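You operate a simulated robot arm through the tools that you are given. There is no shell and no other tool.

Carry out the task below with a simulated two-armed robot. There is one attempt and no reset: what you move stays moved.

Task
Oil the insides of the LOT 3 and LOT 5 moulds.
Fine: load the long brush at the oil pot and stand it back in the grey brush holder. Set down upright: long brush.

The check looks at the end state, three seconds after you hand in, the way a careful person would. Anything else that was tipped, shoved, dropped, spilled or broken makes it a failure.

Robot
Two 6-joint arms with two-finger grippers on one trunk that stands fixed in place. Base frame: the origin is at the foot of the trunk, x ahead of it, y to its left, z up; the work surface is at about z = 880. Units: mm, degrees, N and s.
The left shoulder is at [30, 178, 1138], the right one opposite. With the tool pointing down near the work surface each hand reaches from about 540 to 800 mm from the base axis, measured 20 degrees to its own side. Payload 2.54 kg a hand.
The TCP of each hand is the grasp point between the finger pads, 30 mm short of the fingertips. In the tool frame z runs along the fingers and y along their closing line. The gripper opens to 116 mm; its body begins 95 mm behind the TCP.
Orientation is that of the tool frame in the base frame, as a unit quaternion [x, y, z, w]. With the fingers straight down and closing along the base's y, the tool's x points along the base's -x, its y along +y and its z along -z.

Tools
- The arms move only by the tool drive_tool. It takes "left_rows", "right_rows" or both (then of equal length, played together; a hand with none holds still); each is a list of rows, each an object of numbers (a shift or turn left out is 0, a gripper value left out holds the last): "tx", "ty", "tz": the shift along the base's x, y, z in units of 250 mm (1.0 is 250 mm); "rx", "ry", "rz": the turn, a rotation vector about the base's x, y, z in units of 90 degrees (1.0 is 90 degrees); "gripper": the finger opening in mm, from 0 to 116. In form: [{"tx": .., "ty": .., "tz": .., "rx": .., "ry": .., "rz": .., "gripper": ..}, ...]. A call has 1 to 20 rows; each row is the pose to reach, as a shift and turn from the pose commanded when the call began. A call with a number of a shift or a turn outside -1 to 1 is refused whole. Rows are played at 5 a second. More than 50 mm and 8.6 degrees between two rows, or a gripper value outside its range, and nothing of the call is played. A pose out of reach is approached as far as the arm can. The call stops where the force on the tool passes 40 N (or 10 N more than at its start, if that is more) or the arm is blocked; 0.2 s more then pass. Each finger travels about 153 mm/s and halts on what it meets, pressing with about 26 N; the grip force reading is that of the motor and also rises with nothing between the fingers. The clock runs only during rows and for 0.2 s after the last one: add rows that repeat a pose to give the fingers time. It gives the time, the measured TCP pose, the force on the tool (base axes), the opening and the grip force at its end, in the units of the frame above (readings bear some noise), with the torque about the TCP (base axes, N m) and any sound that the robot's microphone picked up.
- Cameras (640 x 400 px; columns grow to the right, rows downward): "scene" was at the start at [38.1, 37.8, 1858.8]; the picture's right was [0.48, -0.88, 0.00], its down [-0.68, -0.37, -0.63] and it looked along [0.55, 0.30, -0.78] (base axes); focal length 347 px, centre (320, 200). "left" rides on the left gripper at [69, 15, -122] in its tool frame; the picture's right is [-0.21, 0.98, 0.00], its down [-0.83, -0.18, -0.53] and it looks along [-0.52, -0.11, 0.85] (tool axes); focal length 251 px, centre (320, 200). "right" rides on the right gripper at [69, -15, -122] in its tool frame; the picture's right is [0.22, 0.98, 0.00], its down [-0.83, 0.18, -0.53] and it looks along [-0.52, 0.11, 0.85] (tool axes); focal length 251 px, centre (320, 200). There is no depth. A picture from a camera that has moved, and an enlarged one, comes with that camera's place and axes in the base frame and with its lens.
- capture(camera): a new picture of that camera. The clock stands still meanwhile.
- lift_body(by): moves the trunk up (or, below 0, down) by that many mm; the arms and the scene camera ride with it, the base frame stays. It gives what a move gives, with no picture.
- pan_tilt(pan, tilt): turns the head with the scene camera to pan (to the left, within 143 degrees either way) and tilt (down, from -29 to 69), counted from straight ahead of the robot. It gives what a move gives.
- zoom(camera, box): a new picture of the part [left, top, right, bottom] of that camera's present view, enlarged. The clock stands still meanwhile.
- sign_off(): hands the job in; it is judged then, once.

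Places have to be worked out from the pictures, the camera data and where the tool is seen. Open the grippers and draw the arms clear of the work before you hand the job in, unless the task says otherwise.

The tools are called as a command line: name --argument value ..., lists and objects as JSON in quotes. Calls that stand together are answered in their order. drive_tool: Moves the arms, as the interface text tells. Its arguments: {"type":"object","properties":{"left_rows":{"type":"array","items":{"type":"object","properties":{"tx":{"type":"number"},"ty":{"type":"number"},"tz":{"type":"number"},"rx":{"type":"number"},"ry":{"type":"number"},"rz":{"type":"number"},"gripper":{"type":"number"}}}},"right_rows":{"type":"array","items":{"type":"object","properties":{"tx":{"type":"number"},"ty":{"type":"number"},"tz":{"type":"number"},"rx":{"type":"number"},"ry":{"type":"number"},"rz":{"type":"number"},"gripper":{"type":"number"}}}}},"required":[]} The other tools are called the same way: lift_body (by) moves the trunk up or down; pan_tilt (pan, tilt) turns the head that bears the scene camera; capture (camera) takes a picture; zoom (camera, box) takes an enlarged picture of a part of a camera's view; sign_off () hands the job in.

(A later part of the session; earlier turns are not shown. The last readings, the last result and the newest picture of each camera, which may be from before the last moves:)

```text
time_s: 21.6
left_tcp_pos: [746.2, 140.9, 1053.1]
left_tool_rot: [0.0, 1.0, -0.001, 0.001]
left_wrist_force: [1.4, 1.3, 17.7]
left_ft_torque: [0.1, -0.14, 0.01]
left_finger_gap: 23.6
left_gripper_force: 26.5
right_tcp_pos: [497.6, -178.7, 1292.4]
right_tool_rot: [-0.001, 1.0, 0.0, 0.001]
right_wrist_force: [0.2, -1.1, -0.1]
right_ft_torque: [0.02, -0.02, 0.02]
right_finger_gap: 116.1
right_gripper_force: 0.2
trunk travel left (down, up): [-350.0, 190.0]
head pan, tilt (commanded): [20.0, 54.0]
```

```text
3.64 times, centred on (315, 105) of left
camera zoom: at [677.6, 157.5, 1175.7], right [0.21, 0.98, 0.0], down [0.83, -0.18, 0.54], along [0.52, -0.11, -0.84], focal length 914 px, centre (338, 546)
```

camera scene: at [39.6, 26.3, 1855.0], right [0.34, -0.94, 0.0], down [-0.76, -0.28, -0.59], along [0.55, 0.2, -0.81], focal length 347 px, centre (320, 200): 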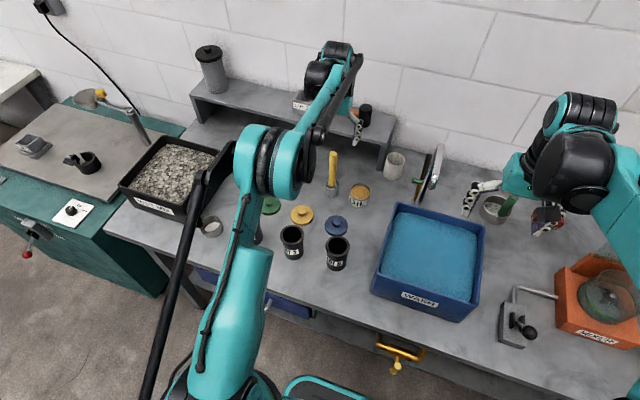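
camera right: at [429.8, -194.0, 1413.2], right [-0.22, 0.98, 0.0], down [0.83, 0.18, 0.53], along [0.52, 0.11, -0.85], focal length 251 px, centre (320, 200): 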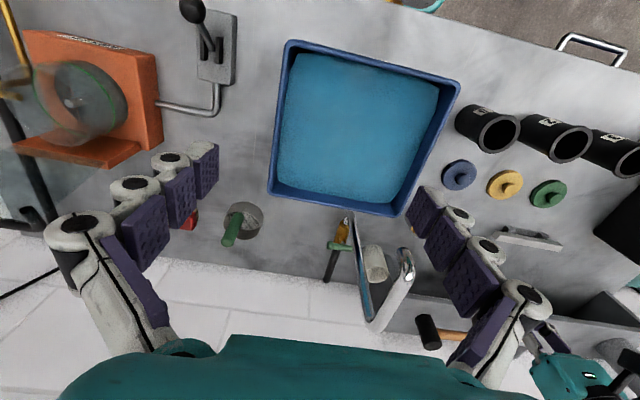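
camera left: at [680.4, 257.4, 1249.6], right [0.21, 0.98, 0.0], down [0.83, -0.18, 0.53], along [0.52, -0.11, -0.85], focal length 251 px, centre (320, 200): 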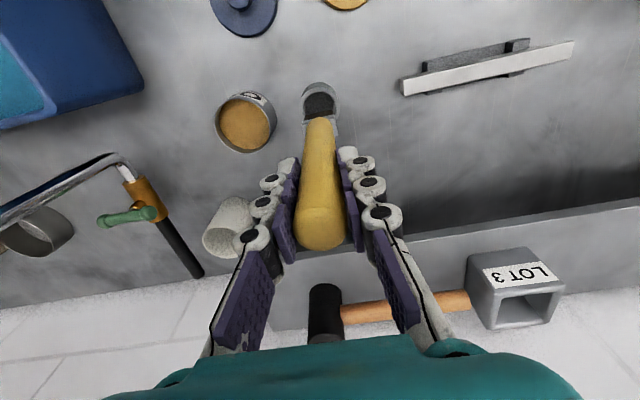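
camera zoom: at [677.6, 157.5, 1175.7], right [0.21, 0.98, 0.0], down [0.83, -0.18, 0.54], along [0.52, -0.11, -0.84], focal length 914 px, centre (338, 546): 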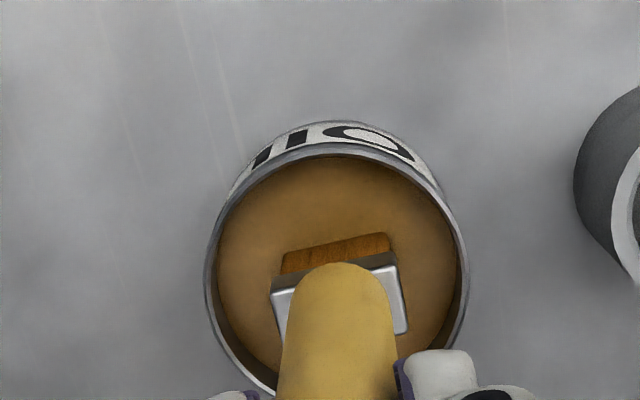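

The bristles have turned orange (loaded), and 17.7 N up shows they're pressing a firm surface, so I back off right away, lifting a few mm first and then clear, pausing over the pot to let it drain.

drive_tool --left_rows '[{"tz": 0.02}, {"tz": 0.04}, {"tz": 0.06}, {"tz": 0.1}, {"tz": 0.14}, {"tz": 0.18}, {"tz": 0.22}, {"tz": 0.26}, {"tz": 0.3}, {"tz": 0.3}, {"tz": 0.3}, {"tz": 0.3}, {"tz": 0.3}]'

zoom --camera "scene" --box '[310, 130, 400, 215]'

zoom --camera "left" --box '[250, 50, 400, 150]'

capture --camera "left"

```text
time_s: 24.4
left_tcp_pos: [748.6, 141.3, 1126.6]
left_tool_rot: [0.0, 1.0, -0.001, -0.001]
left_wrist_force: [0.4, 1.1, -1.2]
left_ft_torque: [-0.02, -0.01, 0.0]
left_finger_gap: 23.7
left_gripper_force: 26.0
right_tcp_pos: [500.6, -179.1, 1291.1]
right_tool_rot: [0.0, 1.0, 0.0, 0.0]
right_wrist_force: [-0.4, 0.3, 0.1]
right_ft_torque: [0.01, 0.02, -0.03]
right_finger_gap: 116.3
right_gripper_force: 0.1
trunk travel left (down, up): [-350.0, 190.0]
head pan, tilt (commanded): [20.0, 54.0]
```

```text
4.71 times, centred on (355, 172) of scene
camera zoom: at [40.4, 26.3, 1854.9], right [0.34, -0.94, 0.0], down [-0.76, -0.28, -0.59], along [0.55, 0.2, -0.81], focal length 1634 px, centre (155, 329)
```

zoom: 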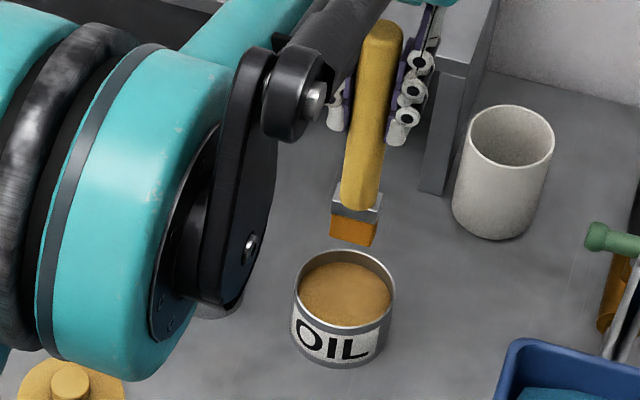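

```text
4.00 times, centred on (325, 100) of left
camera zoom: at [679.6, 157.1, 1249.8], right [0.21, 0.98, 0.0], down [0.83, -0.18, 0.53], along [0.52, -0.11, -0.85], focal length 1006 px, centre (300, 600)
```

zoom: 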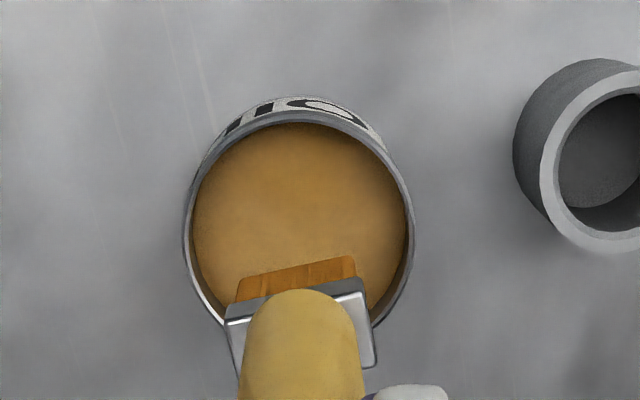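

```text
taken
camera left: at [679.6, 157.1, 1249.8], right [0.21, 0.98, 0.0], down [0.83, -0.18, 0.53], along [0.52, -0.11, -0.85], focal length 251 px, centre (320, 200)
```

left: 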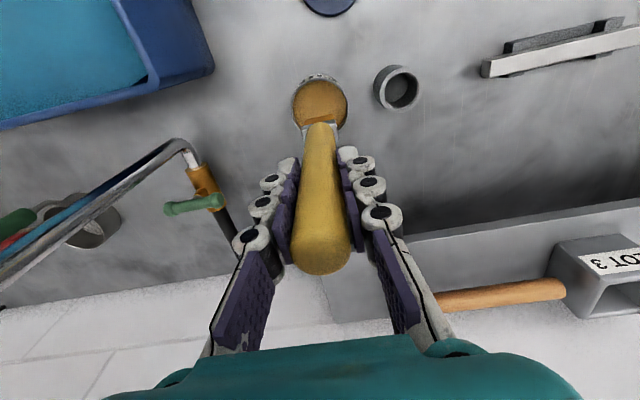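

The dip pushed the handle up about 17 mm in the grip (tip is now about 137 mm below the TCP; oil surface confirmed at z ≈ 916) but the brush is still upright and loaded. I raise to clear the rims and carry it back over LOT 5 at about (498.5, 140.5).

drive_tool --left_rows '[{"tz": 0.06}, {"tz": 0.12}, {"tz": 0.17}, {"tx": -0.06, "tz": 0.17}, {"tx": -0.13, "tz": 0.17}, {"tx": -0.2, "tz": 0.17}, {"tx": -0.27, "tz": 0.17}, {"tx": -0.34, "tz": 0.17}, {"tx": -0.41, "tz": 0.17}, {"tx": -0.48, "tz": 0.17}, {"tx": -0.55, "tz": 0.17}, {"tx": -0.62, "tz": 0.17}, {"tx": -0.69, "tz": 0.17}, {"tx": -0.76, "tz": 0.17}, {"tx": -0.83, "tz": 0.17}, {"tx": -0.9, "tz": 0.17}, {"tx": -0.96, "tz": 0.17}, {"tx": -1.0, "tz": 0.17}, {"tx": -1.0, "tz": 0.17}]'

capture --camera "left"

capture --camera "scene"

```text
time_s: 28.4
left_tcp_pos: [497.9, 141.5, 1171.5]
left_tool_rot: [0.0, 1.0, 0.0, 0.0]
left_wrist_force: [0.9, 0.7, -0.7]
left_ft_torque: [0.03, 0.0, -0.01]
left_finger_gap: 23.8
left_gripper_force: 25.9
right_tcp_pos: [499.3, -178.7, 1291.5]
right_tool_rot: [-0.001, 1.0, 0.0, -0.001]
right_wrist_force: [0.2, -0.3, 0.5]
right_ft_torque: [-0.01, 0.01, 0.0]
right_finger_gap: 115.8
right_gripper_force: 0.1
trunk travel left (down, up): [-350.0, 190.0]
head pan, tilt (commanded): [20.0, 54.0]
```

```text
taken
camera left: at [428.8, 157.7, 1292.5], right [0.21, 0.98, 0.0], down [0.83, -0.18, 0.53], along [0.52, -0.11, -0.85], focal length 251 px, centre (320, 200)
```

left: 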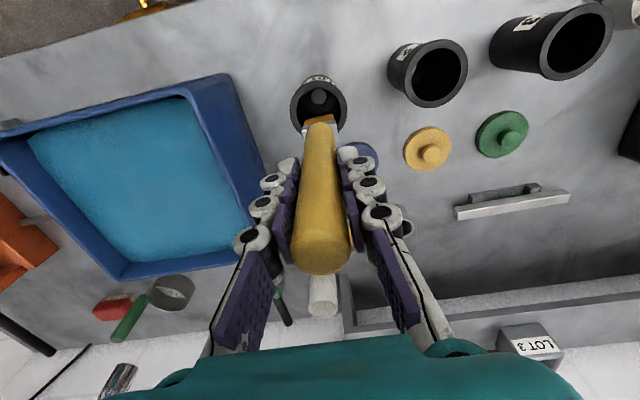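

```text
taken
camera scene: at [40.6, 26.3, 1854.9], right [0.34, -0.94, 0.0], down [-0.76, -0.28, -0.59], along [0.55, 0.2, -0.81], focal length 347 px, centre (320, 200)
```

scene: 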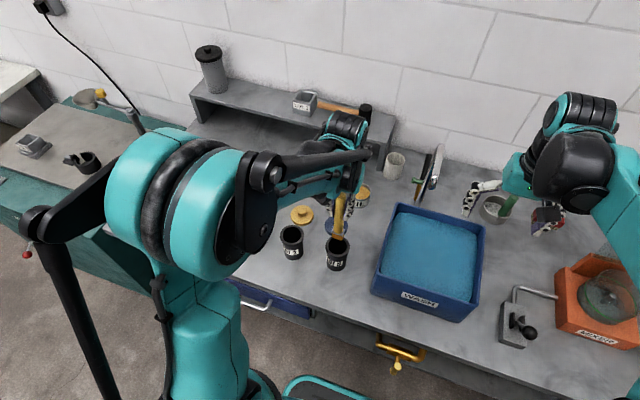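

The brush is over LOT 5. I zoom both cameras on the mouth of the mould to check alignment before lowering.

zoom --camera "left" --box '[270, 60, 370, 140]'

zoom --camera "scene" --box '[300, 190, 380, 275]'

capture --camera "right"

```text
5.00 times, centred on (320, 100) of left
camera zoom: at [428.8, 157.7, 1292.5], right [0.21, 0.98, 0.0], down [0.83, -0.18, 0.53], along [0.52, -0.11, -0.85], focal length 1257 px, centre (320, 700)
```

zoom: 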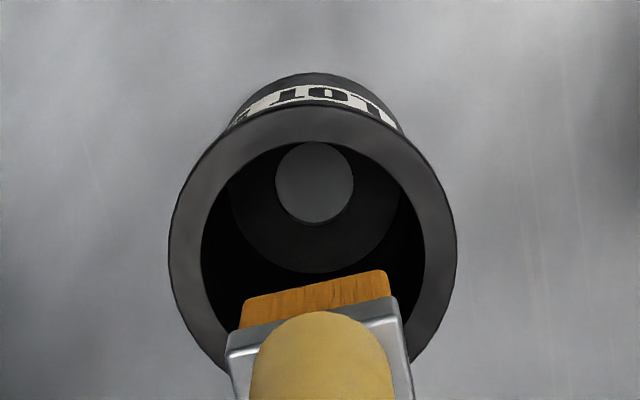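

```text
4.71 times, centred on (340, 232) of scene
camera zoom: at [40.6, 26.3, 1854.9], right [0.34, -0.94, 0.0], down [-0.76, -0.28, -0.59], along [0.55, 0.2, -0.81], focal length 1634 px, centre (226, 47)
```

zoom: 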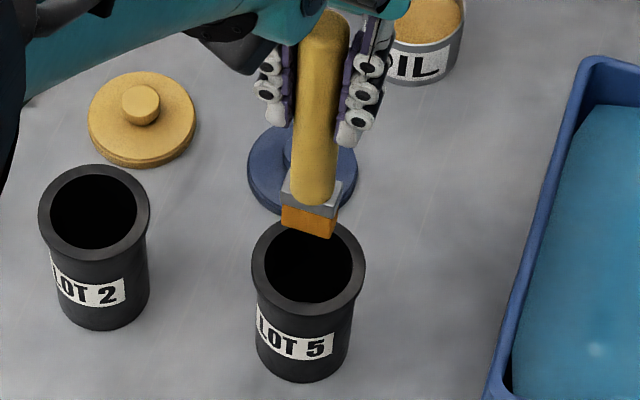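

```text
taken
camera right: at [430.0, -194.1, 1413.2], right [-0.22, 0.98, 0.0], down [0.83, 0.18, 0.53], along [0.52, 0.11, -0.85], focal length 251 px, centre (320, 200)
```

right: 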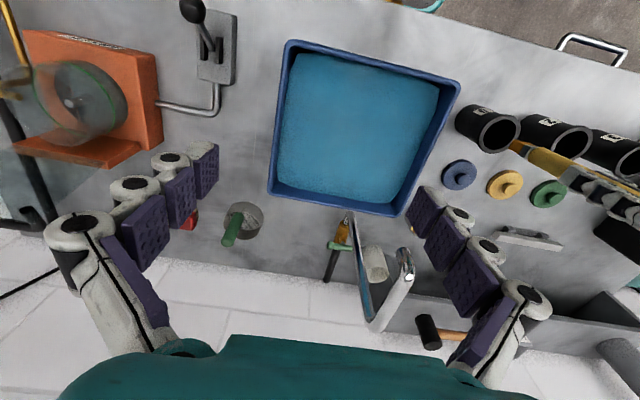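

Mouth centre ≈ (498, 141) from both cameras and the brush axis is at (498, 141.5): aligned to 2–3 mm with about 11 mm radial clearance. I lower the brush centrally into LOT 5, watching the forces.

drive_tool --left_rows '[{"tz": -0.05}, {"tz": -0.1}, {"tz": -0.15}, {"tz": -0.2}, {"tz": -0.24}, {"tz": -0.28}, {"tz": -0.32}, {"tz": -0.36}, {"tz": -0.4}, {"tz": -0.44}, {"tz": -0.47}, {"tz": -0.47}]'

zoom --camera "scene" --box '[300, 190, 380, 275]'

zoom --camera "left" --box '[250, 50, 390, 150]'

```text
time_s: 30.9
left_tcp_pos: [498.5, 142.2, 1052.6]
left_tool_rot: [-0.001, 1.0, 0.0, 0.0]
left_wrist_force: [-0.3, 0.2, -0.5]
left_ft_torque: [-0.03, 0.02, -0.01]
left_finger_gap: 23.7
left_gripper_force: 26.4
right_tcp_pos: [498.4, -178.2, 1291.0]
right_tool_rot: [0.001, 1.0, 0.0, 0.0]
right_wrist_force: [-0.3, 0.4, 0.9]
right_ft_torque: [0.01, 0.03, 0.03]
right_finger_gap: 116.1
right_gripper_force: 0.0
trunk travel left (down, up): [-350.0, 190.0]
head pan, tilt (commanded): [20.0, 54.0]
```

```text
4.71 times, centred on (340, 232) of scene
camera zoom: at [40.0, 26.3, 1854.9], right [0.34, -0.94, 0.0], down [-0.76, -0.28, -0.59], along [0.55, 0.2, -0.81], focal length 1634 px, centre (226, 47)
```

zoom: 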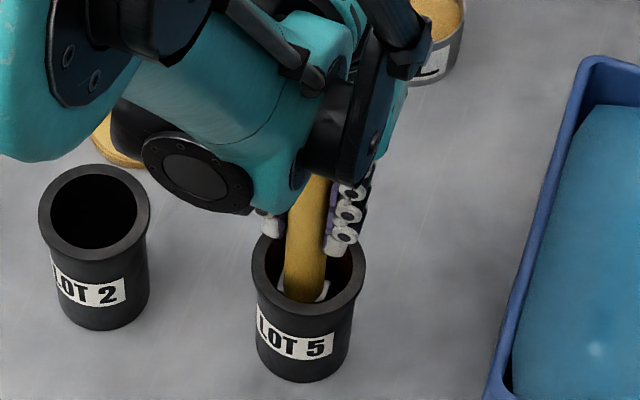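

```text
4.00 times, centred on (320, 100) of left
camera zoom: at [428.8, 158.1, 1174.7], right [0.21, 0.98, 0.0], down [0.83, -0.18, 0.53], along [0.52, -0.11, -0.85], focal length 1006 px, centre (320, 600)
```

zoom: 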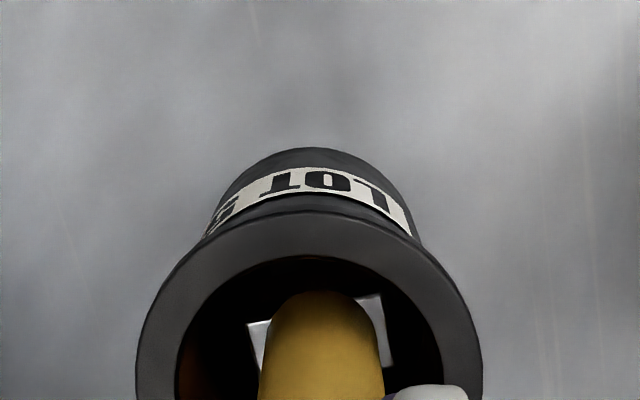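

No contact forces; the brush head is inside with the ferrule below the rim. I make a gentle first oval sweep (±12 mm x, ±8 mm y) to feel for the walls.

drive_tool --left_rows '[{"tx": 0.024}, {"tx": 0.048}, {"tx": 0.044, "ty": 0.012}, {"tx": 0.034, "ty": 0.023}, {"tx": 0.018, "ty": 0.03}, {"tx": 0.0, "ty": 0.032}, {"tx": -0.018, "ty": 0.03}, {"tx": -0.034, "ty": 0.023}, {"tx": -0.044, "ty": 0.012}, {"tx": -0.048}, {"tx": -0.044, "ty": -0.012}, {"tx": -0.034, "ty": -0.023}, {"tx": -0.018, "ty": -0.03}, {"tx": 0.0, "ty": -0.032}, {"tx": 0.018, "ty": -0.03}, {"tx": 0.034, "ty": -0.023}, {"tx": 0.044, "ty": -0.012}, {"tx": 0.048}]'

zoom --camera "scene" --box '[300, 190, 380, 275]'

zoom --camera "left" --box '[250, 80, 390, 180]'

```text
time_s: 34.8
left_tcp_pos: [508.8, 141.4, 1053.1]
left_tool_rot: [-0.001, 1.0, 0.0, 0.001]
left_wrist_force: [-0.4, -0.4, -0.9]
left_ft_torque: [-0.05, 0.01, 0.01]
left_finger_gap: 23.5
left_gripper_force: 26.0
right_tcp_pos: [499.6, -179.1, 1292.6]
right_tool_rot: [0.0, 1.0, 0.001, 0.0]
right_wrist_force: [-0.5, -0.4, -0.5]
right_ft_torque: [0.03, -0.01, -0.03]
right_finger_gap: 116.0
right_gripper_force: 0.1
trunk travel left (down, up): [-350.0, 190.0]
head pan, tilt (commanded): [20.0, 54.0]
```

```text
4.71 times, centred on (340, 232) of scene
camera zoom: at [40.2, 26.4, 1854.9], right [0.34, -0.94, 0.0], down [-0.76, -0.28, -0.59], along [0.55, 0.2, -0.81], focal length 1634 px, centre (226, 47)
```

zoom: 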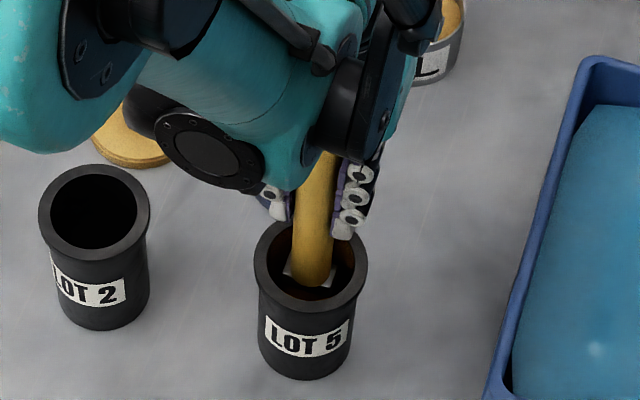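

```text
4.00 times, centred on (320, 130) of left
camera zoom: at [440.8, 157.5, 1174.8], right [0.21, 0.98, 0.0], down [0.83, -0.18, 0.53], along [0.52, -0.11, -0.85], focal length 1006 px, centre (320, 480)
```

zoom: 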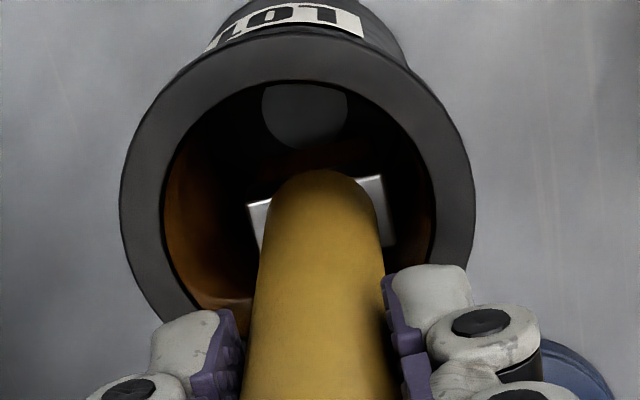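

The inner wall is taking a brown oil film where the brush passed, but the label shows LOT 5 turned a little on its axis, so the walls are closer than I assumed and I must go gentler. I recentre, lift out and shift sideways to see what is covered.

drive_tool --left_rows '[{"tx": -0.024}, {"tx": -0.048}, {"tx": -0.048, "tz": 0.04}, {"tx": -0.048, "tz": 0.1}, {"tx": -0.048, "tz": 0.16}, {"tx": -0.048, "tz": 0.22}, {"tx": -0.048, "tz": 0.28}, {"tx": -0.048, "tz": 0.34}, {"tx": -0.048, "tz": 0.4}, {"tx": -0.048, "tz": 0.47}, {"tx": -0.048, "ty": 0.06, "tz": 0.47}, {"tx": -0.048, "ty": 0.12, "tz": 0.47}, {"tx": -0.048, "ty": 0.18, "tz": 0.47}, {"tx": -0.048, "ty": 0.24, "tz": 0.47}, {"tx": -0.048, "ty": 0.24, "tz": 0.47}]'

capture --camera "left"

zoom --camera "scene" --box '[300, 205, 380, 275]'

```text
time_s: 38.0
left_tcp_pos: [497.5, 202.1, 1170.5]
left_tool_rot: [0.0, 1.0, 0.0, 0.0]
left_wrist_force: [1.0, 0.1, -0.8]
left_ft_torque: [0.04, 0.0, 0.02]
left_finger_gap: 23.5
left_gripper_force: 26.1
right_tcp_pos: [499.6, -179.1, 1291.0]
right_tool_rot: [0.0, 1.0, 0.0, -0.001]
right_wrist_force: [0.4, -0.6, 0.0]
right_ft_torque: [0.03, -0.02, -0.04]
right_finger_gap: 116.3
right_gripper_force: 0.2
trunk travel left (down, up): [-350.0, 190.0]
head pan, tilt (commanded): [20.0, 54.0]
```

```text
taken
camera left: at [429.0, 217.6, 1292.0], right [0.21, 0.98, 0.0], down [0.83, -0.18, 0.53], along [0.52, -0.11, -0.85], focal length 251 px, centre (320, 200)
```

left: 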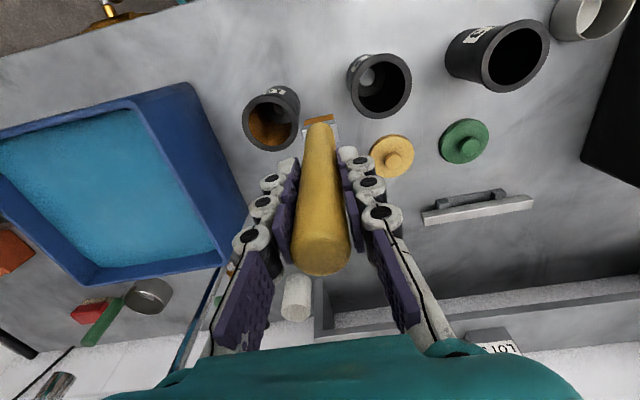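

```text
5.71 times, centred on (340, 240) of scene
camera zoom: at [40.0, 25.7, 1854.9], right [0.34, -0.94, 0.0], down [-0.76, -0.28, -0.59], along [0.55, 0.2, -0.81], focal length 1985 px, centre (206, -29)
```

zoom: 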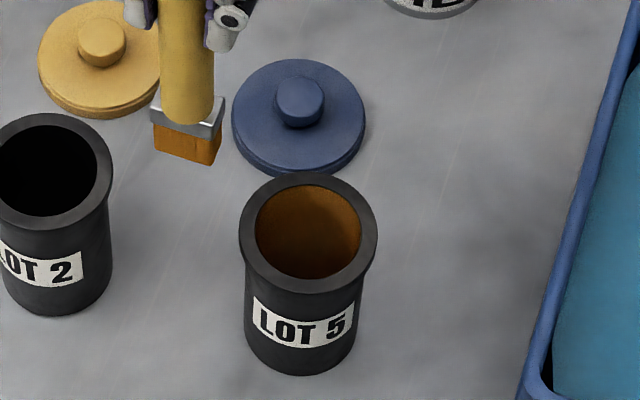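

The far wall shows an even amber film; LOT 5 moved only about 3 mm and turned slightly. I zoom the wrist camera into LOT 5 to see the remaining walls and floor.

zoom --camera "left" --box '[225, 70, 325, 160]'

zoom --camera "right" --box '[430, 80, 550, 170]'

zoom --camera "left" --box '[280, 100, 360, 150]'

```text
4.44 times, centred on (275, 115) of left
camera zoom: at [429.0, 217.6, 1292.0], right [0.21, 0.98, 0.0], down [0.83, -0.18, 0.53], along [0.52, -0.11, -0.85], focal length 1118 px, centre (520, 578)
```

zoom: 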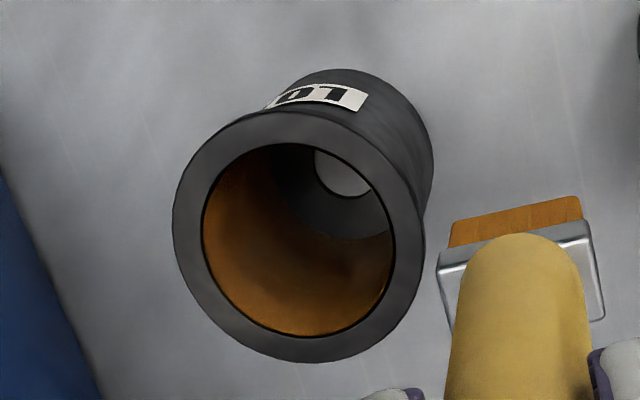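

```text
4.44 times, centred on (490, 125) of right
camera zoom: at [429.6, -194.5, 1413.2], right [-0.22, 0.98, 0.0], down [0.83, 0.18, 0.53], along [0.52, 0.12, -0.85], focal length 1118 px, centre (-436, 533)
```

zoom: 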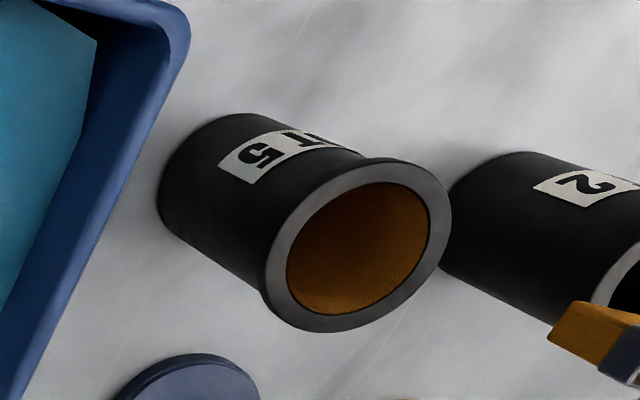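

```text
8.00 times, centred on (320, 125) of left
camera zoom: at [429.0, 217.6, 1292.0], right [0.21, 0.98, 0.0], down [0.83, -0.18, 0.53], along [0.52, -0.11, -0.85], focal length 2012 px, centre (320, 800)
```

zoom: 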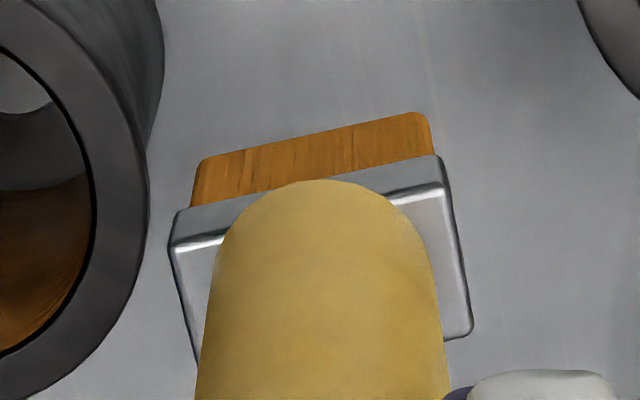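

The side walls look coated while the floor still looks bare. I take a tighter zoom of the interior to judge how far down the film goes.

zoom --camera "left" --box '[250, 80, 302, 132]'

zoom --camera "scene" --box '[320, 215, 360, 260]'

zoom --camera "left" --box '[345, 40, 425, 120]'

```text
7.69 times, centred on (276, 106) of left
camera zoom: at [429.0, 217.6, 1292.0], right [0.21, 0.98, 0.0], down [0.83, -0.18, 0.53], along [0.52, -0.11, -0.85], focal length 1934 px, centre (658, 923)
```

zoom: 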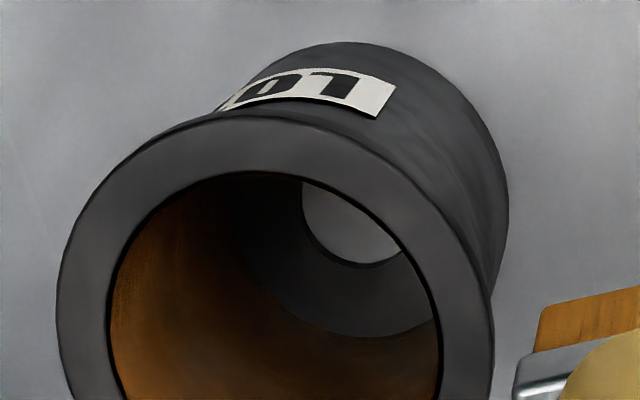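

```text
8.89 times, centred on (340, 238) of scene
camera zoom: at [40.0, 25.7, 1854.9], right [0.34, -0.94, 0.0], down [-0.76, -0.28, -0.59], along [0.55, 0.2, -0.81], focal length 3087 px, centre (142, -133)
```

zoom: 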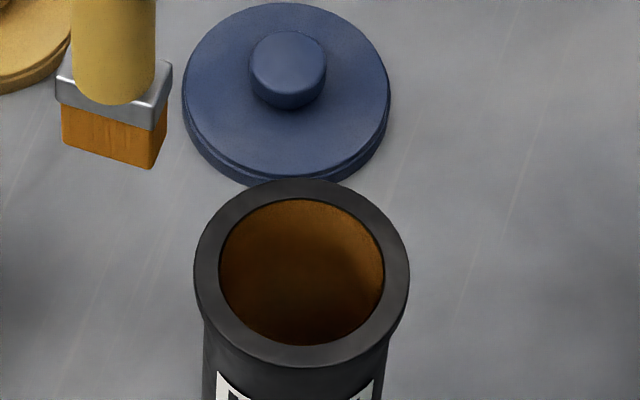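

```text
5.00 times, centred on (385, 80) of left
camera zoom: at [429.0, 217.6, 1292.0], right [0.21, 0.98, 0.0], down [0.83, -0.18, 0.53], along [0.52, -0.11, -0.85], focal length 1257 px, centre (-5, 800)
```

zoom: 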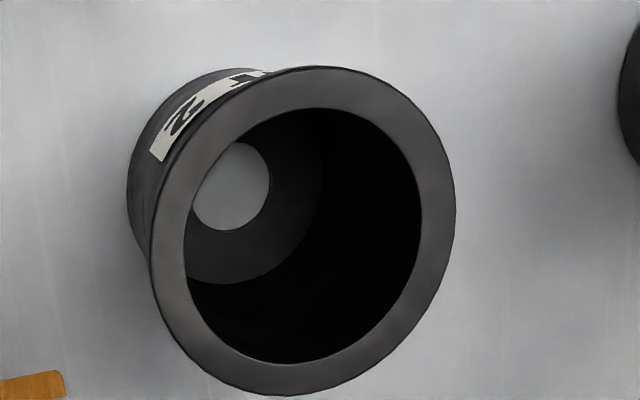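

LOT 5's walls are coated (LOT 2's are plain black by comparison); its base is an annulus with a hole showing the bench. To make sure the near (-x) wall and lower part get oil too, I go back in centrally, a bit deeper (tip ≈ 897).

drive_tool --left_rows '[{"ty": -0.06}, {"ty": -0.12}, {"ty": -0.18}, {"ty": -0.235, "tx": 0.004}, {"ty": -0.235, "tx": 0.004}, {"ty": -0.235, "tx": 0.004, "tz": -0.06}, {"ty": -0.235, "tx": 0.004, "tz": -0.12}, {"ty": -0.235, "tx": 0.004, "tz": -0.18}, {"ty": -0.235, "tx": 0.004, "tz": -0.24}, {"ty": -0.235, "tx": 0.004, "tz": -0.3}, {"ty": -0.235, "tx": 0.004, "tz": -0.36}, {"ty": -0.235, "tx": 0.004, "tz": -0.42}, {"ty": -0.235, "tx": 0.004, "tz": -0.47}, {"ty": -0.235, "tx": 0.004, "tz": -0.5}, {"ty": -0.235, "tx": 0.004, "tz": -0.53}, {"ty": -0.235, "tx": 0.004, "tz": -0.53}]'

zoom --camera "scene" --box '[300, 190, 380, 275]'

zoom --camera "left" --box '[250, 80, 390, 180]'

zoom --camera "right" --box '[430, 80, 550, 170]'

```text
time_s: 41.4
left_tcp_pos: [498.2, 142.9, 1037.5]
left_tool_rot: [0.0, 1.0, 0.0, 0.001]
left_wrist_force: [-0.1, -0.6, -0.9]
left_ft_torque: [0.0, 0.04, 0.05]
left_finger_gap: 23.7
left_gripper_force: 26.3
right_tcp_pos: [499.9, -178.7, 1292.1]
right_tool_rot: [0.0, 1.0, 0.001, 0.0]
right_wrist_force: [0.0, 0.5, 0.4]
right_ft_torque: [0.04, 0.03, 0.0]
right_finger_gap: 116.2
right_gripper_force: 0.0
trunk travel left (down, up): [-350.0, 190.0]
head pan, tilt (commanded): [20.0, 54.0]
```

```text
4.71 times, centred on (340, 232) of scene
camera zoom: at [40.0, 26.3, 1854.9], right [0.34, -0.94, 0.0], down [-0.76, -0.28, -0.59], along [0.55, 0.2, -0.81], focal length 1634 px, centre (226, 47)
```

zoom: 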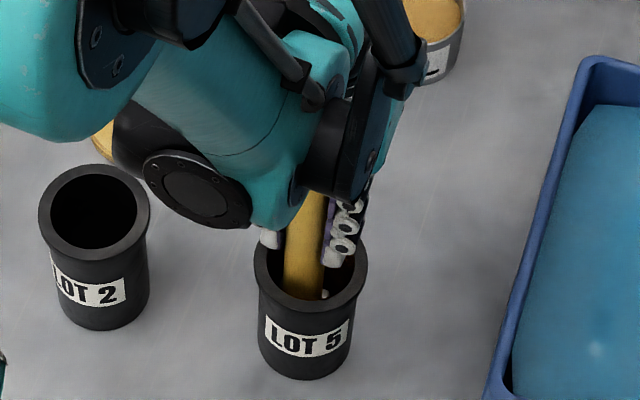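

```text
4.00 times, centred on (320, 130) of left
camera zoom: at [429.7, 158.8, 1159.7], right [0.21, 0.98, 0.0], down [0.83, -0.18, 0.53], along [0.52, -0.11, -0.85], focal length 1006 px, centre (320, 480)
```

zoom: 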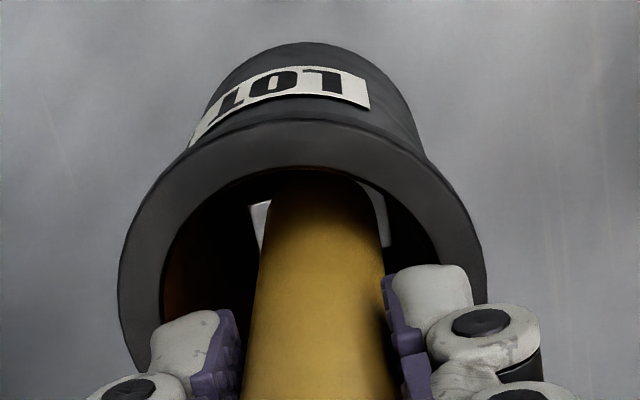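

```text
4.44 times, centred on (490, 125) of right
camera zoom: at [429.5, -194.1, 1413.3], right [-0.22, 0.98, 0.0], down [0.83, 0.18, 0.53], along [0.52, 0.11, -0.85], focal length 1118 px, centre (-436, 533)
```

zoom: 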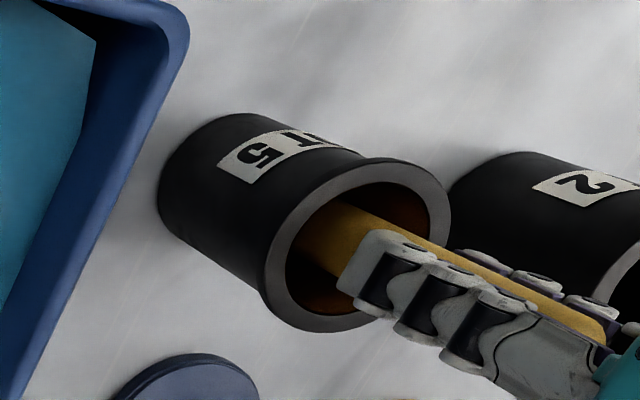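

No contact while descending. I sweep again at this depth, reaching a little more toward the -x wall first and staying light on the others, then back to centre.

drive_tool --left_rows '[{"tx": -0.02}, {"tx": -0.036}, {"tx": -0.048}, {"tx": -0.056}, {"tx": -0.052, "ty": -0.01}, {"tx": -0.042, "ty": -0.02}, {"tx": -0.026, "ty": -0.027}, {"tx": -0.008, "ty": -0.03}, {"tx": 0.01, "ty": -0.028}, {"tx": 0.026, "ty": -0.022}, {"tx": 0.036, "ty": -0.012}, {"tx": 0.04, "ty": 0.0}, {"tx": 0.036, "ty": 0.012}, {"tx": 0.026, "ty": 0.022}, {"tx": 0.01, "ty": 0.028}, {"tx": -0.008, "ty": 0.03}, {"tx": -0.026, "ty": 0.027}, {"tx": -0.042, "ty": 0.02}, {"tx": -0.052, "ty": 0.01}, {"tx": -0.056, "ty": 0.0}]'

zoom --camera "scene" --box '[300, 190, 380, 275]'

zoom --camera "right" --box '[430, 80, 550, 170]'

```text
time_s: 45.5
left_tcp_pos: [485.3, 142.6, 1038.2]
left_tool_rot: [-0.001, 1.0, 0.0, 0.0]
left_wrist_force: [1.1, 0.2, -0.4]
left_ft_torque: [0.0, -0.03, -0.01]
left_finger_gap: 23.8
left_gripper_force: 26.6
right_tcp_pos: [499.3, -178.8, 1292.1]
right_tool_rot: [0.0, 1.0, 0.0, -0.001]
right_wrist_force: [0.4, -0.3, 0.2]
right_ft_torque: [-0.03, 0.0, 0.0]
right_finger_gap: 115.9
right_gripper_force: 0.1
trunk travel left (down, up): [-350.0, 190.0]
head pan, tilt (commanded): [20.0, 54.0]
```

```text
4.71 times, centred on (340, 232) of scene
camera zoom: at [40.2, 26.2, 1854.9], right [0.34, -0.94, 0.0], down [-0.76, -0.28, -0.59], along [0.55, 0.2, -0.81], focal length 1634 px, centre (226, 47)
```

zoom: 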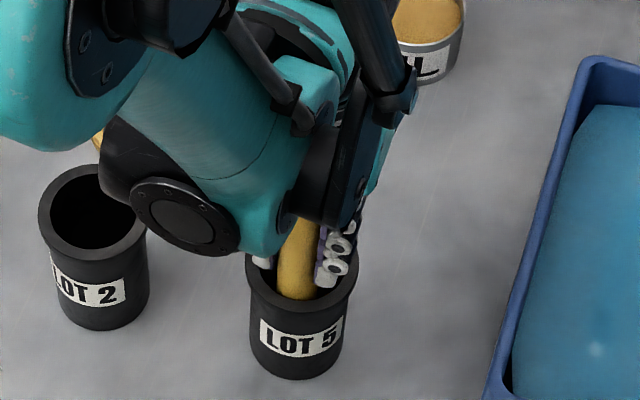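

```text
4.44 times, centred on (490, 125) of right
camera zoom: at [429.7, -194.1, 1413.2], right [-0.22, 0.98, 0.0], down [0.83, 0.18, 0.53], along [0.52, 0.12, -0.85], focal length 1118 px, centre (-436, 533)
```

zoom: 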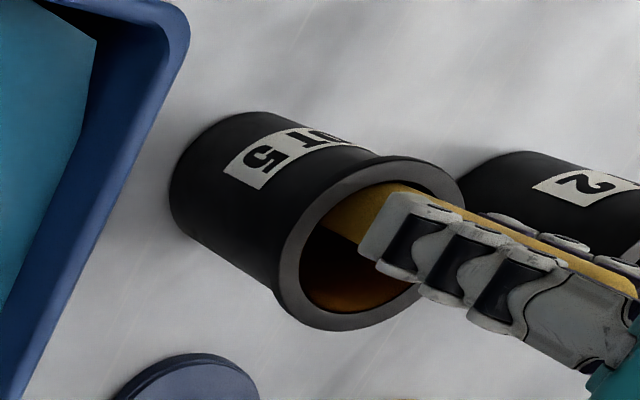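

The sweep nudged LOT 5 about 4 mm in +y, since the contact comes earlier in y than I assumed. I recentre in x and ease it back with a light stroke against its -y wall, then look.

drive_tool --left_rows '[{"tx": 0.016}, {"tx": 0.032}, {"tx": 0.05}, {"tx": 0.05, "ty": -0.01}, {"tx": 0.05, "ty": -0.02}, {"tx": 0.05, "ty": -0.028}, {"tx": 0.05, "ty": -0.034}, {"tx": 0.05, "ty": -0.038}, {"tx": 0.05, "ty": -0.03}, {"tx": 0.05, "ty": -0.018}, {"tx": 0.05, "ty": -0.006}, {"tx": 0.05, "ty": -0.006}]'

zoom --camera "scene" --box '[300, 190, 380, 275]'

zoom --camera "right" --box '[430, 80, 550, 170]'

```text
time_s: 48.1
left_tcp_pos: [497.6, 140.1, 1038.8]
left_tool_rot: [-0.001, 1.0, 0.0, 0.0]
left_wrist_force: [-0.1, 0.6, -1.1]
left_ft_torque: [0.01, -0.02, 0.01]
left_finger_gap: 23.8
left_gripper_force: 25.9
right_tcp_pos: [498.9, -179.4, 1292.0]
right_tool_rot: [0.0, 1.0, 0.001, 0.0]
right_wrist_force: [-0.4, -0.7, -0.3]
right_ft_torque: [-0.05, 0.0, 0.01]
right_finger_gap: 116.0
right_gripper_force: 0.1
trunk travel left (down, up): [-350.0, 190.0]
head pan, tilt (commanded): [20.0, 54.0]
```

```text
4.71 times, centred on (340, 232) of scene
camera zoom: at [40.2, 26.3, 1854.9], right [0.34, -0.94, 0.0], down [-0.76, -0.28, -0.59], along [0.55, 0.2, -0.81], focal length 1634 px, centre (226, 47)
```

zoom: 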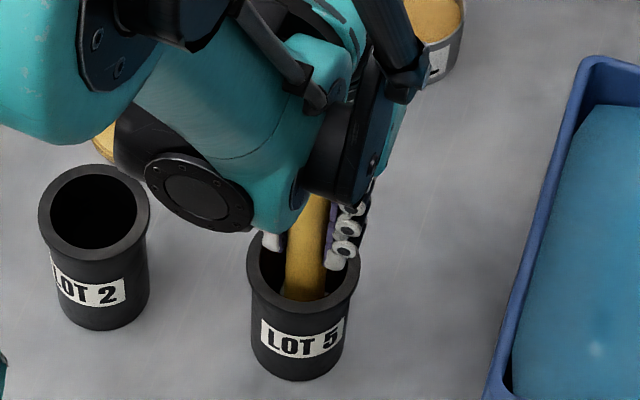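

```text
4.44 times, centred on (490, 125) of right
camera zoom: at [429.7, -194.1, 1413.3], right [-0.22, 0.98, 0.0], down [0.83, 0.18, 0.53], along [0.52, 0.11, -0.85], focal length 1118 px, centre (-436, 533)
```

zoom: 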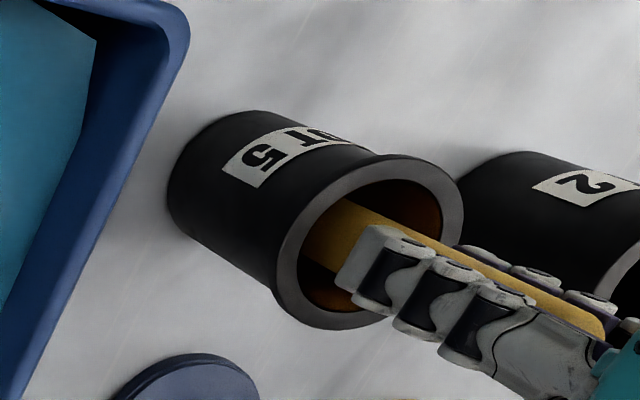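

It barely moved back, so the sideways push came from the ferrule corner on the diagonal. I ease it about 3 mm more toward -y with a straight stroke, then recentre.

drive_tool --left_rows '[{"ty": -0.014}, {"ty": -0.026}, {"ty": -0.034}, {"ty": -0.04}, {"ty": -0.044}, {"ty": -0.036}, {"ty": -0.024}, {"ty": -0.012}, {"ty": 0.0}, {"ty": 0.0}]'

zoom --camera "scene" --box '[300, 190, 380, 275]'

zoom --camera "left" --box '[250, 80, 390, 180]'

```text
time_s: 50.4
left_tcp_pos: [498.2, 140.6, 1037.5]
left_tool_rot: [0.0, 1.0, 0.0, 0.0]
left_wrist_force: [-0.2, -0.6, -0.6]
left_ft_torque: [0.0, 0.01, 0.02]
left_finger_gap: 23.9
left_gripper_force: 25.7
right_tcp_pos: [499.5, -178.9, 1291.5]
right_tool_rot: [0.0, 1.0, 0.0, 0.0]
right_wrist_force: [-0.5, 0.6, 0.1]
right_ft_torque: [-0.02, 0.02, 0.0]
right_finger_gap: 116.1
right_gripper_force: 0.0
trunk travel left (down, up): [-350.0, 190.0]
head pan, tilt (commanded): [20.0, 54.0]
```

```text
4.71 times, centred on (340, 232) of scene
camera zoom: at [40.2, 26.2, 1854.9], right [0.34, -0.94, 0.0], down [-0.76, -0.28, -0.59], along [0.55, 0.2, -0.81], focal length 1634 px, centre (226, 47)
```

zoom: 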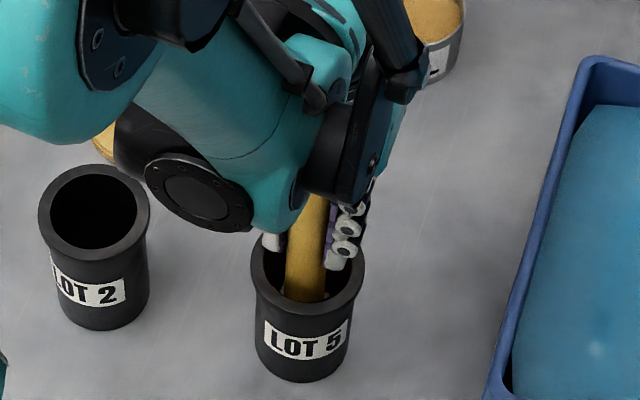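

```text
4.00 times, centred on (320, 130) of left
camera zoom: at [428.5, 157.2, 1159.6], right [0.21, 0.98, 0.0], down [0.83, -0.18, 0.53], along [0.52, -0.11, -0.85], focal length 1006 px, centre (320, 480)
```

zoom: 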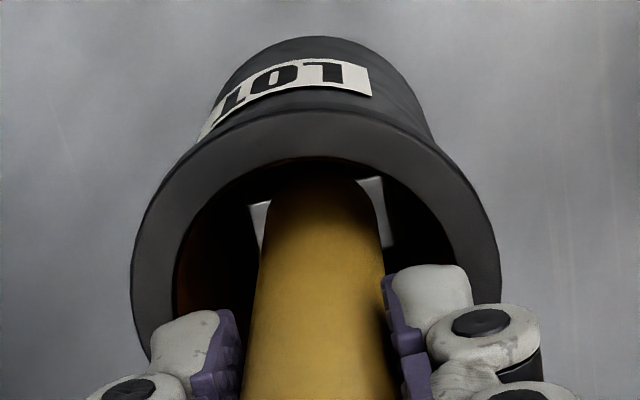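

LOT 5 is back on its original spot (only its label is turned slightly), and the rim's inner edge on the -x side shows amber too. I ease down a few mm more toward the base to oil its floor ring, watching for contact.

drive_tool --left_rows '[{"tz": -0.012, "tx": 0.01}, {"tz": -0.024, "tx": 0.02}, {"tz": -0.032, "tx": 0.02}, {"tz": -0.032, "tx": 0.02}]'

zoom --camera "right" --box '[430, 80, 550, 170]'

zoom --camera "scene" --box '[320, 215, 360, 260]'

```text
time_s: 51.4
left_tcp_pos: [501.8, 140.6, 1030.5]
left_tool_rot: [0.0, 1.0, 0.0, -0.001]
left_wrist_force: [-0.2, 0.5, -0.8]
left_ft_torque: [-0.02, 0.0, -0.02]
left_finger_gap: 23.6
left_gripper_force: 25.7
right_tcp_pos: [498.8, -179.2, 1290.9]
right_tool_rot: [0.0, 1.0, 0.0, 0.0]
right_wrist_force: [0.0, -0.3, 0.0]
right_ft_torque: [-0.03, -0.01, -0.03]
right_finger_gap: 115.8
right_gripper_force: 0.2
trunk travel left (down, up): [-350.0, 190.0]
head pan, tilt (commanded): [20.0, 54.0]
```

```text
4.44 times, centred on (490, 125) of right
camera zoom: at [429.7, -194.1, 1413.3], right [-0.22, 0.98, 0.0], down [0.83, 0.18, 0.53], along [0.52, 0.11, -0.85], focal length 1118 px, centre (-436, 533)
```

zoom: 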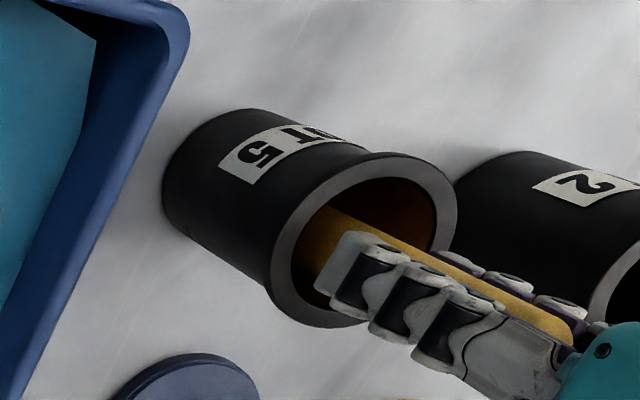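

```text
8.89 times, centred on (340, 238) of scene
camera zoom: at [40.2, 26.3, 1854.9], right [0.34, -0.94, 0.0], down [-0.76, -0.28, -0.59], along [0.55, 0.2, -0.81], focal length 3087 px, centre (142, -133)
```

zoom: 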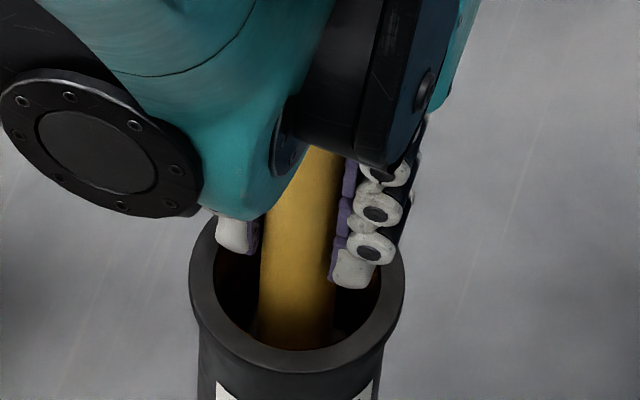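

No contact yet, but the fingertips are getting near the rim (about 6 mm above), so I stop going down. I recentre, lift out and look at LOT 5's inside.

drive_tool --left_rows '[{"tx": -0.01, "tz": 0.01}, {"tx": -0.018, "tz": 0.03}, {"tx": -0.018, "tz": 0.07}, {"tx": -0.018, "tz": 0.13}, {"tx": -0.018, "tz": 0.19}, {"tx": -0.018, "tz": 0.25}, {"tx": -0.018, "tz": 0.31}, {"tx": -0.018, "tz": 0.37}, {"tx": -0.018, "tz": 0.43}, {"tx": -0.018, "tz": 0.5}, {"tx": -0.018, "tz": 0.56}, {"tx": -0.018, "ty": 0.06, "tz": 0.56}, {"tx": -0.018, "ty": 0.12, "tz": 0.56}, {"tx": -0.018, "ty": 0.18, "tz": 0.56}, {"tx": -0.018, "ty": 0.24, "tz": 0.56}, {"tx": -0.018, "ty": 0.24, "tz": 0.56}]'

zoom --camera "left" --box '[225, 70, 325, 160]'

zoom --camera "scene" --box '[300, 205, 380, 275]'

zoom --camera "right" --box '[430, 80, 550, 170]'

```text
time_s: 54.8
left_tcp_pos: [497.5, 200.7, 1171.4]
left_tool_rot: [-0.001, 1.0, 0.0, 0.001]
left_wrist_force: [0.0, -0.8, -0.8]
left_ft_torque: [-0.01, -0.02, 0.0]
left_finger_gap: 23.7
left_gripper_force: 25.8
right_tcp_pos: [500.0, -179.2, 1292.1]
right_tool_rot: [0.001, 1.0, 0.0, 0.001]
right_wrist_force: [-0.2, -1.0, -0.5]
right_ft_torque: [0.02, 0.01, -0.03]
right_finger_gap: 116.1
right_gripper_force: 0.0
trunk travel left (down, up): [-350.0, 190.0]
head pan, tilt (commanded): [20.0, 54.0]
```

```text
4.44 times, centred on (275, 115) of left
camera zoom: at [428.9, 217.1, 1292.5], right [0.21, 0.98, 0.0], down [0.83, -0.18, 0.53], along [0.52, -0.11, -0.85], focal length 1118 px, centre (520, 578)
```

zoom: 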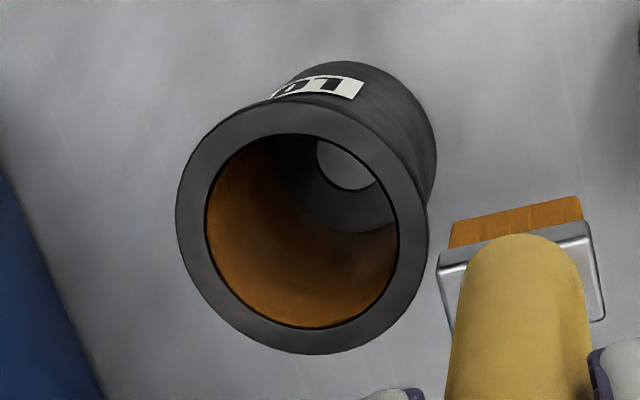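

```text
5.71 times, centred on (340, 240) of scene
camera zoom: at [40.1, 25.7, 1854.9], right [0.34, -0.94, 0.0], down [-0.76, -0.28, -0.59], along [0.55, 0.2, -0.81], focal length 1985 px, centre (206, -29)
```

zoom: 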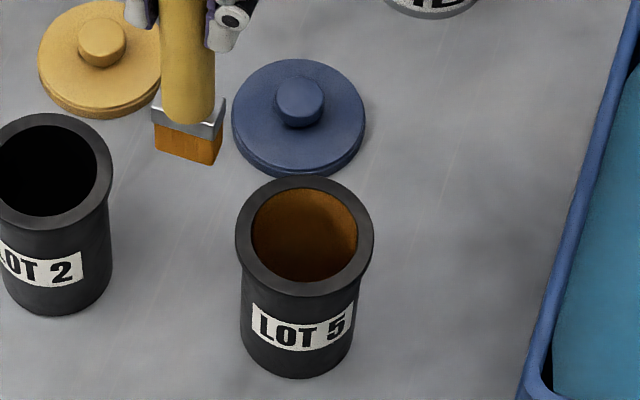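

```text
4.44 times, centred on (490, 125) of right
camera zoom: at [429.6, -194.5, 1413.2], right [-0.22, 0.98, 0.0], down [0.83, 0.18, 0.53], along [0.52, 0.12, -0.85], focal length 1118 px, centre (-436, 533)
```

zoom: 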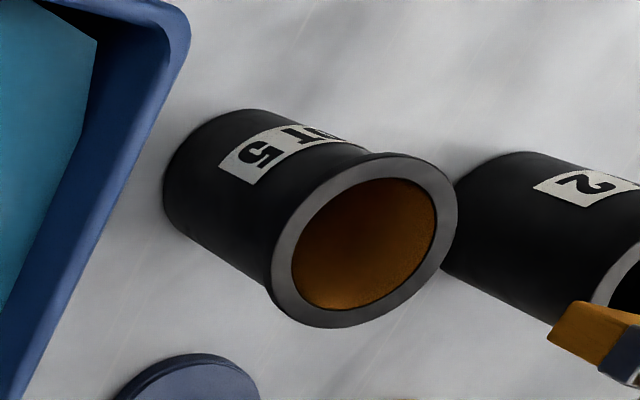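

LOT 5 is within about 1 mm of its start and the wall film is stronger. I'll do one more light loop near the top of the wall (bristles just below the rim) with a rounder-cornered path so the ferrule doesn't push it.

drive_tool --left_rows '[{"ty": -0.06}, {"ty": -0.12}, {"ty": -0.18}, {"ty": -0.236}, {"ty": -0.236, "tz": -0.08}, {"ty": -0.236, "tz": -0.16}, {"ty": -0.236, "tz": -0.24}, {"ty": -0.236, "tz": -0.304}, {"tx": -0.024, "ty": -0.236, "tz": -0.304}, {"tx": -0.046, "ty": -0.236, "tz": -0.304}, {"tx": -0.034, "ty": -0.253, "tz": -0.304}, {"tx": -0.012, "ty": -0.266, "tz": -0.304}, {"tx": 0.012, "ty": -0.266, "tz": -0.304}, {"tx": 0.034, "ty": -0.253, "tz": -0.304}, {"tx": 0.046, "ty": -0.236, "tz": -0.304}, {"tx": 0.034, "ty": -0.219, "tz": -0.304}, {"tx": 0.012, "ty": -0.206, "tz": -0.304}, {"tx": -0.012, "ty": -0.206, "tz": -0.304}, {"tx": -0.034, "ty": -0.219, "tz": -0.304}, {"tx": -0.046, "ty": -0.236, "tz": -0.304}]'

zoom --camera "scene" --box '[300, 190, 380, 275]'

```text
time_s: 59.0
left_tcp_pos: [485.6, 142.4, 1094.3]
left_tool_rot: [-0.001, 1.0, 0.0, -0.001]
left_wrist_force: [0.5, 0.1, -1.4]
left_ft_torque: [0.03, 0.0, 0.03]
left_finger_gap: 23.6
left_gripper_force: 26.1
right_tcp_pos: [499.0, -178.7, 1292.6]
right_tool_rot: [0.0, 1.0, 0.0, -0.001]
right_wrist_force: [-0.7, -0.6, 0.2]
right_ft_torque: [0.0, 0.03, 0.03]
right_finger_gap: 116.0
right_gripper_force: 0.0
trunk travel left (down, up): [-350.0, 190.0]
head pan, tilt (commanded): [20.0, 54.0]
```

```text
4.71 times, centred on (340, 232) of scene
camera zoom: at [40.2, 26.2, 1854.9], right [0.34, -0.94, 0.0], down [-0.76, -0.28, -0.59], along [0.55, 0.2, -0.81], focal length 1634 px, centre (226, 47)
```

zoom: 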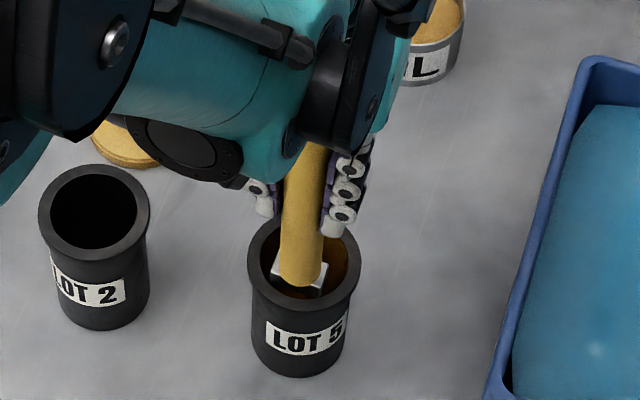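

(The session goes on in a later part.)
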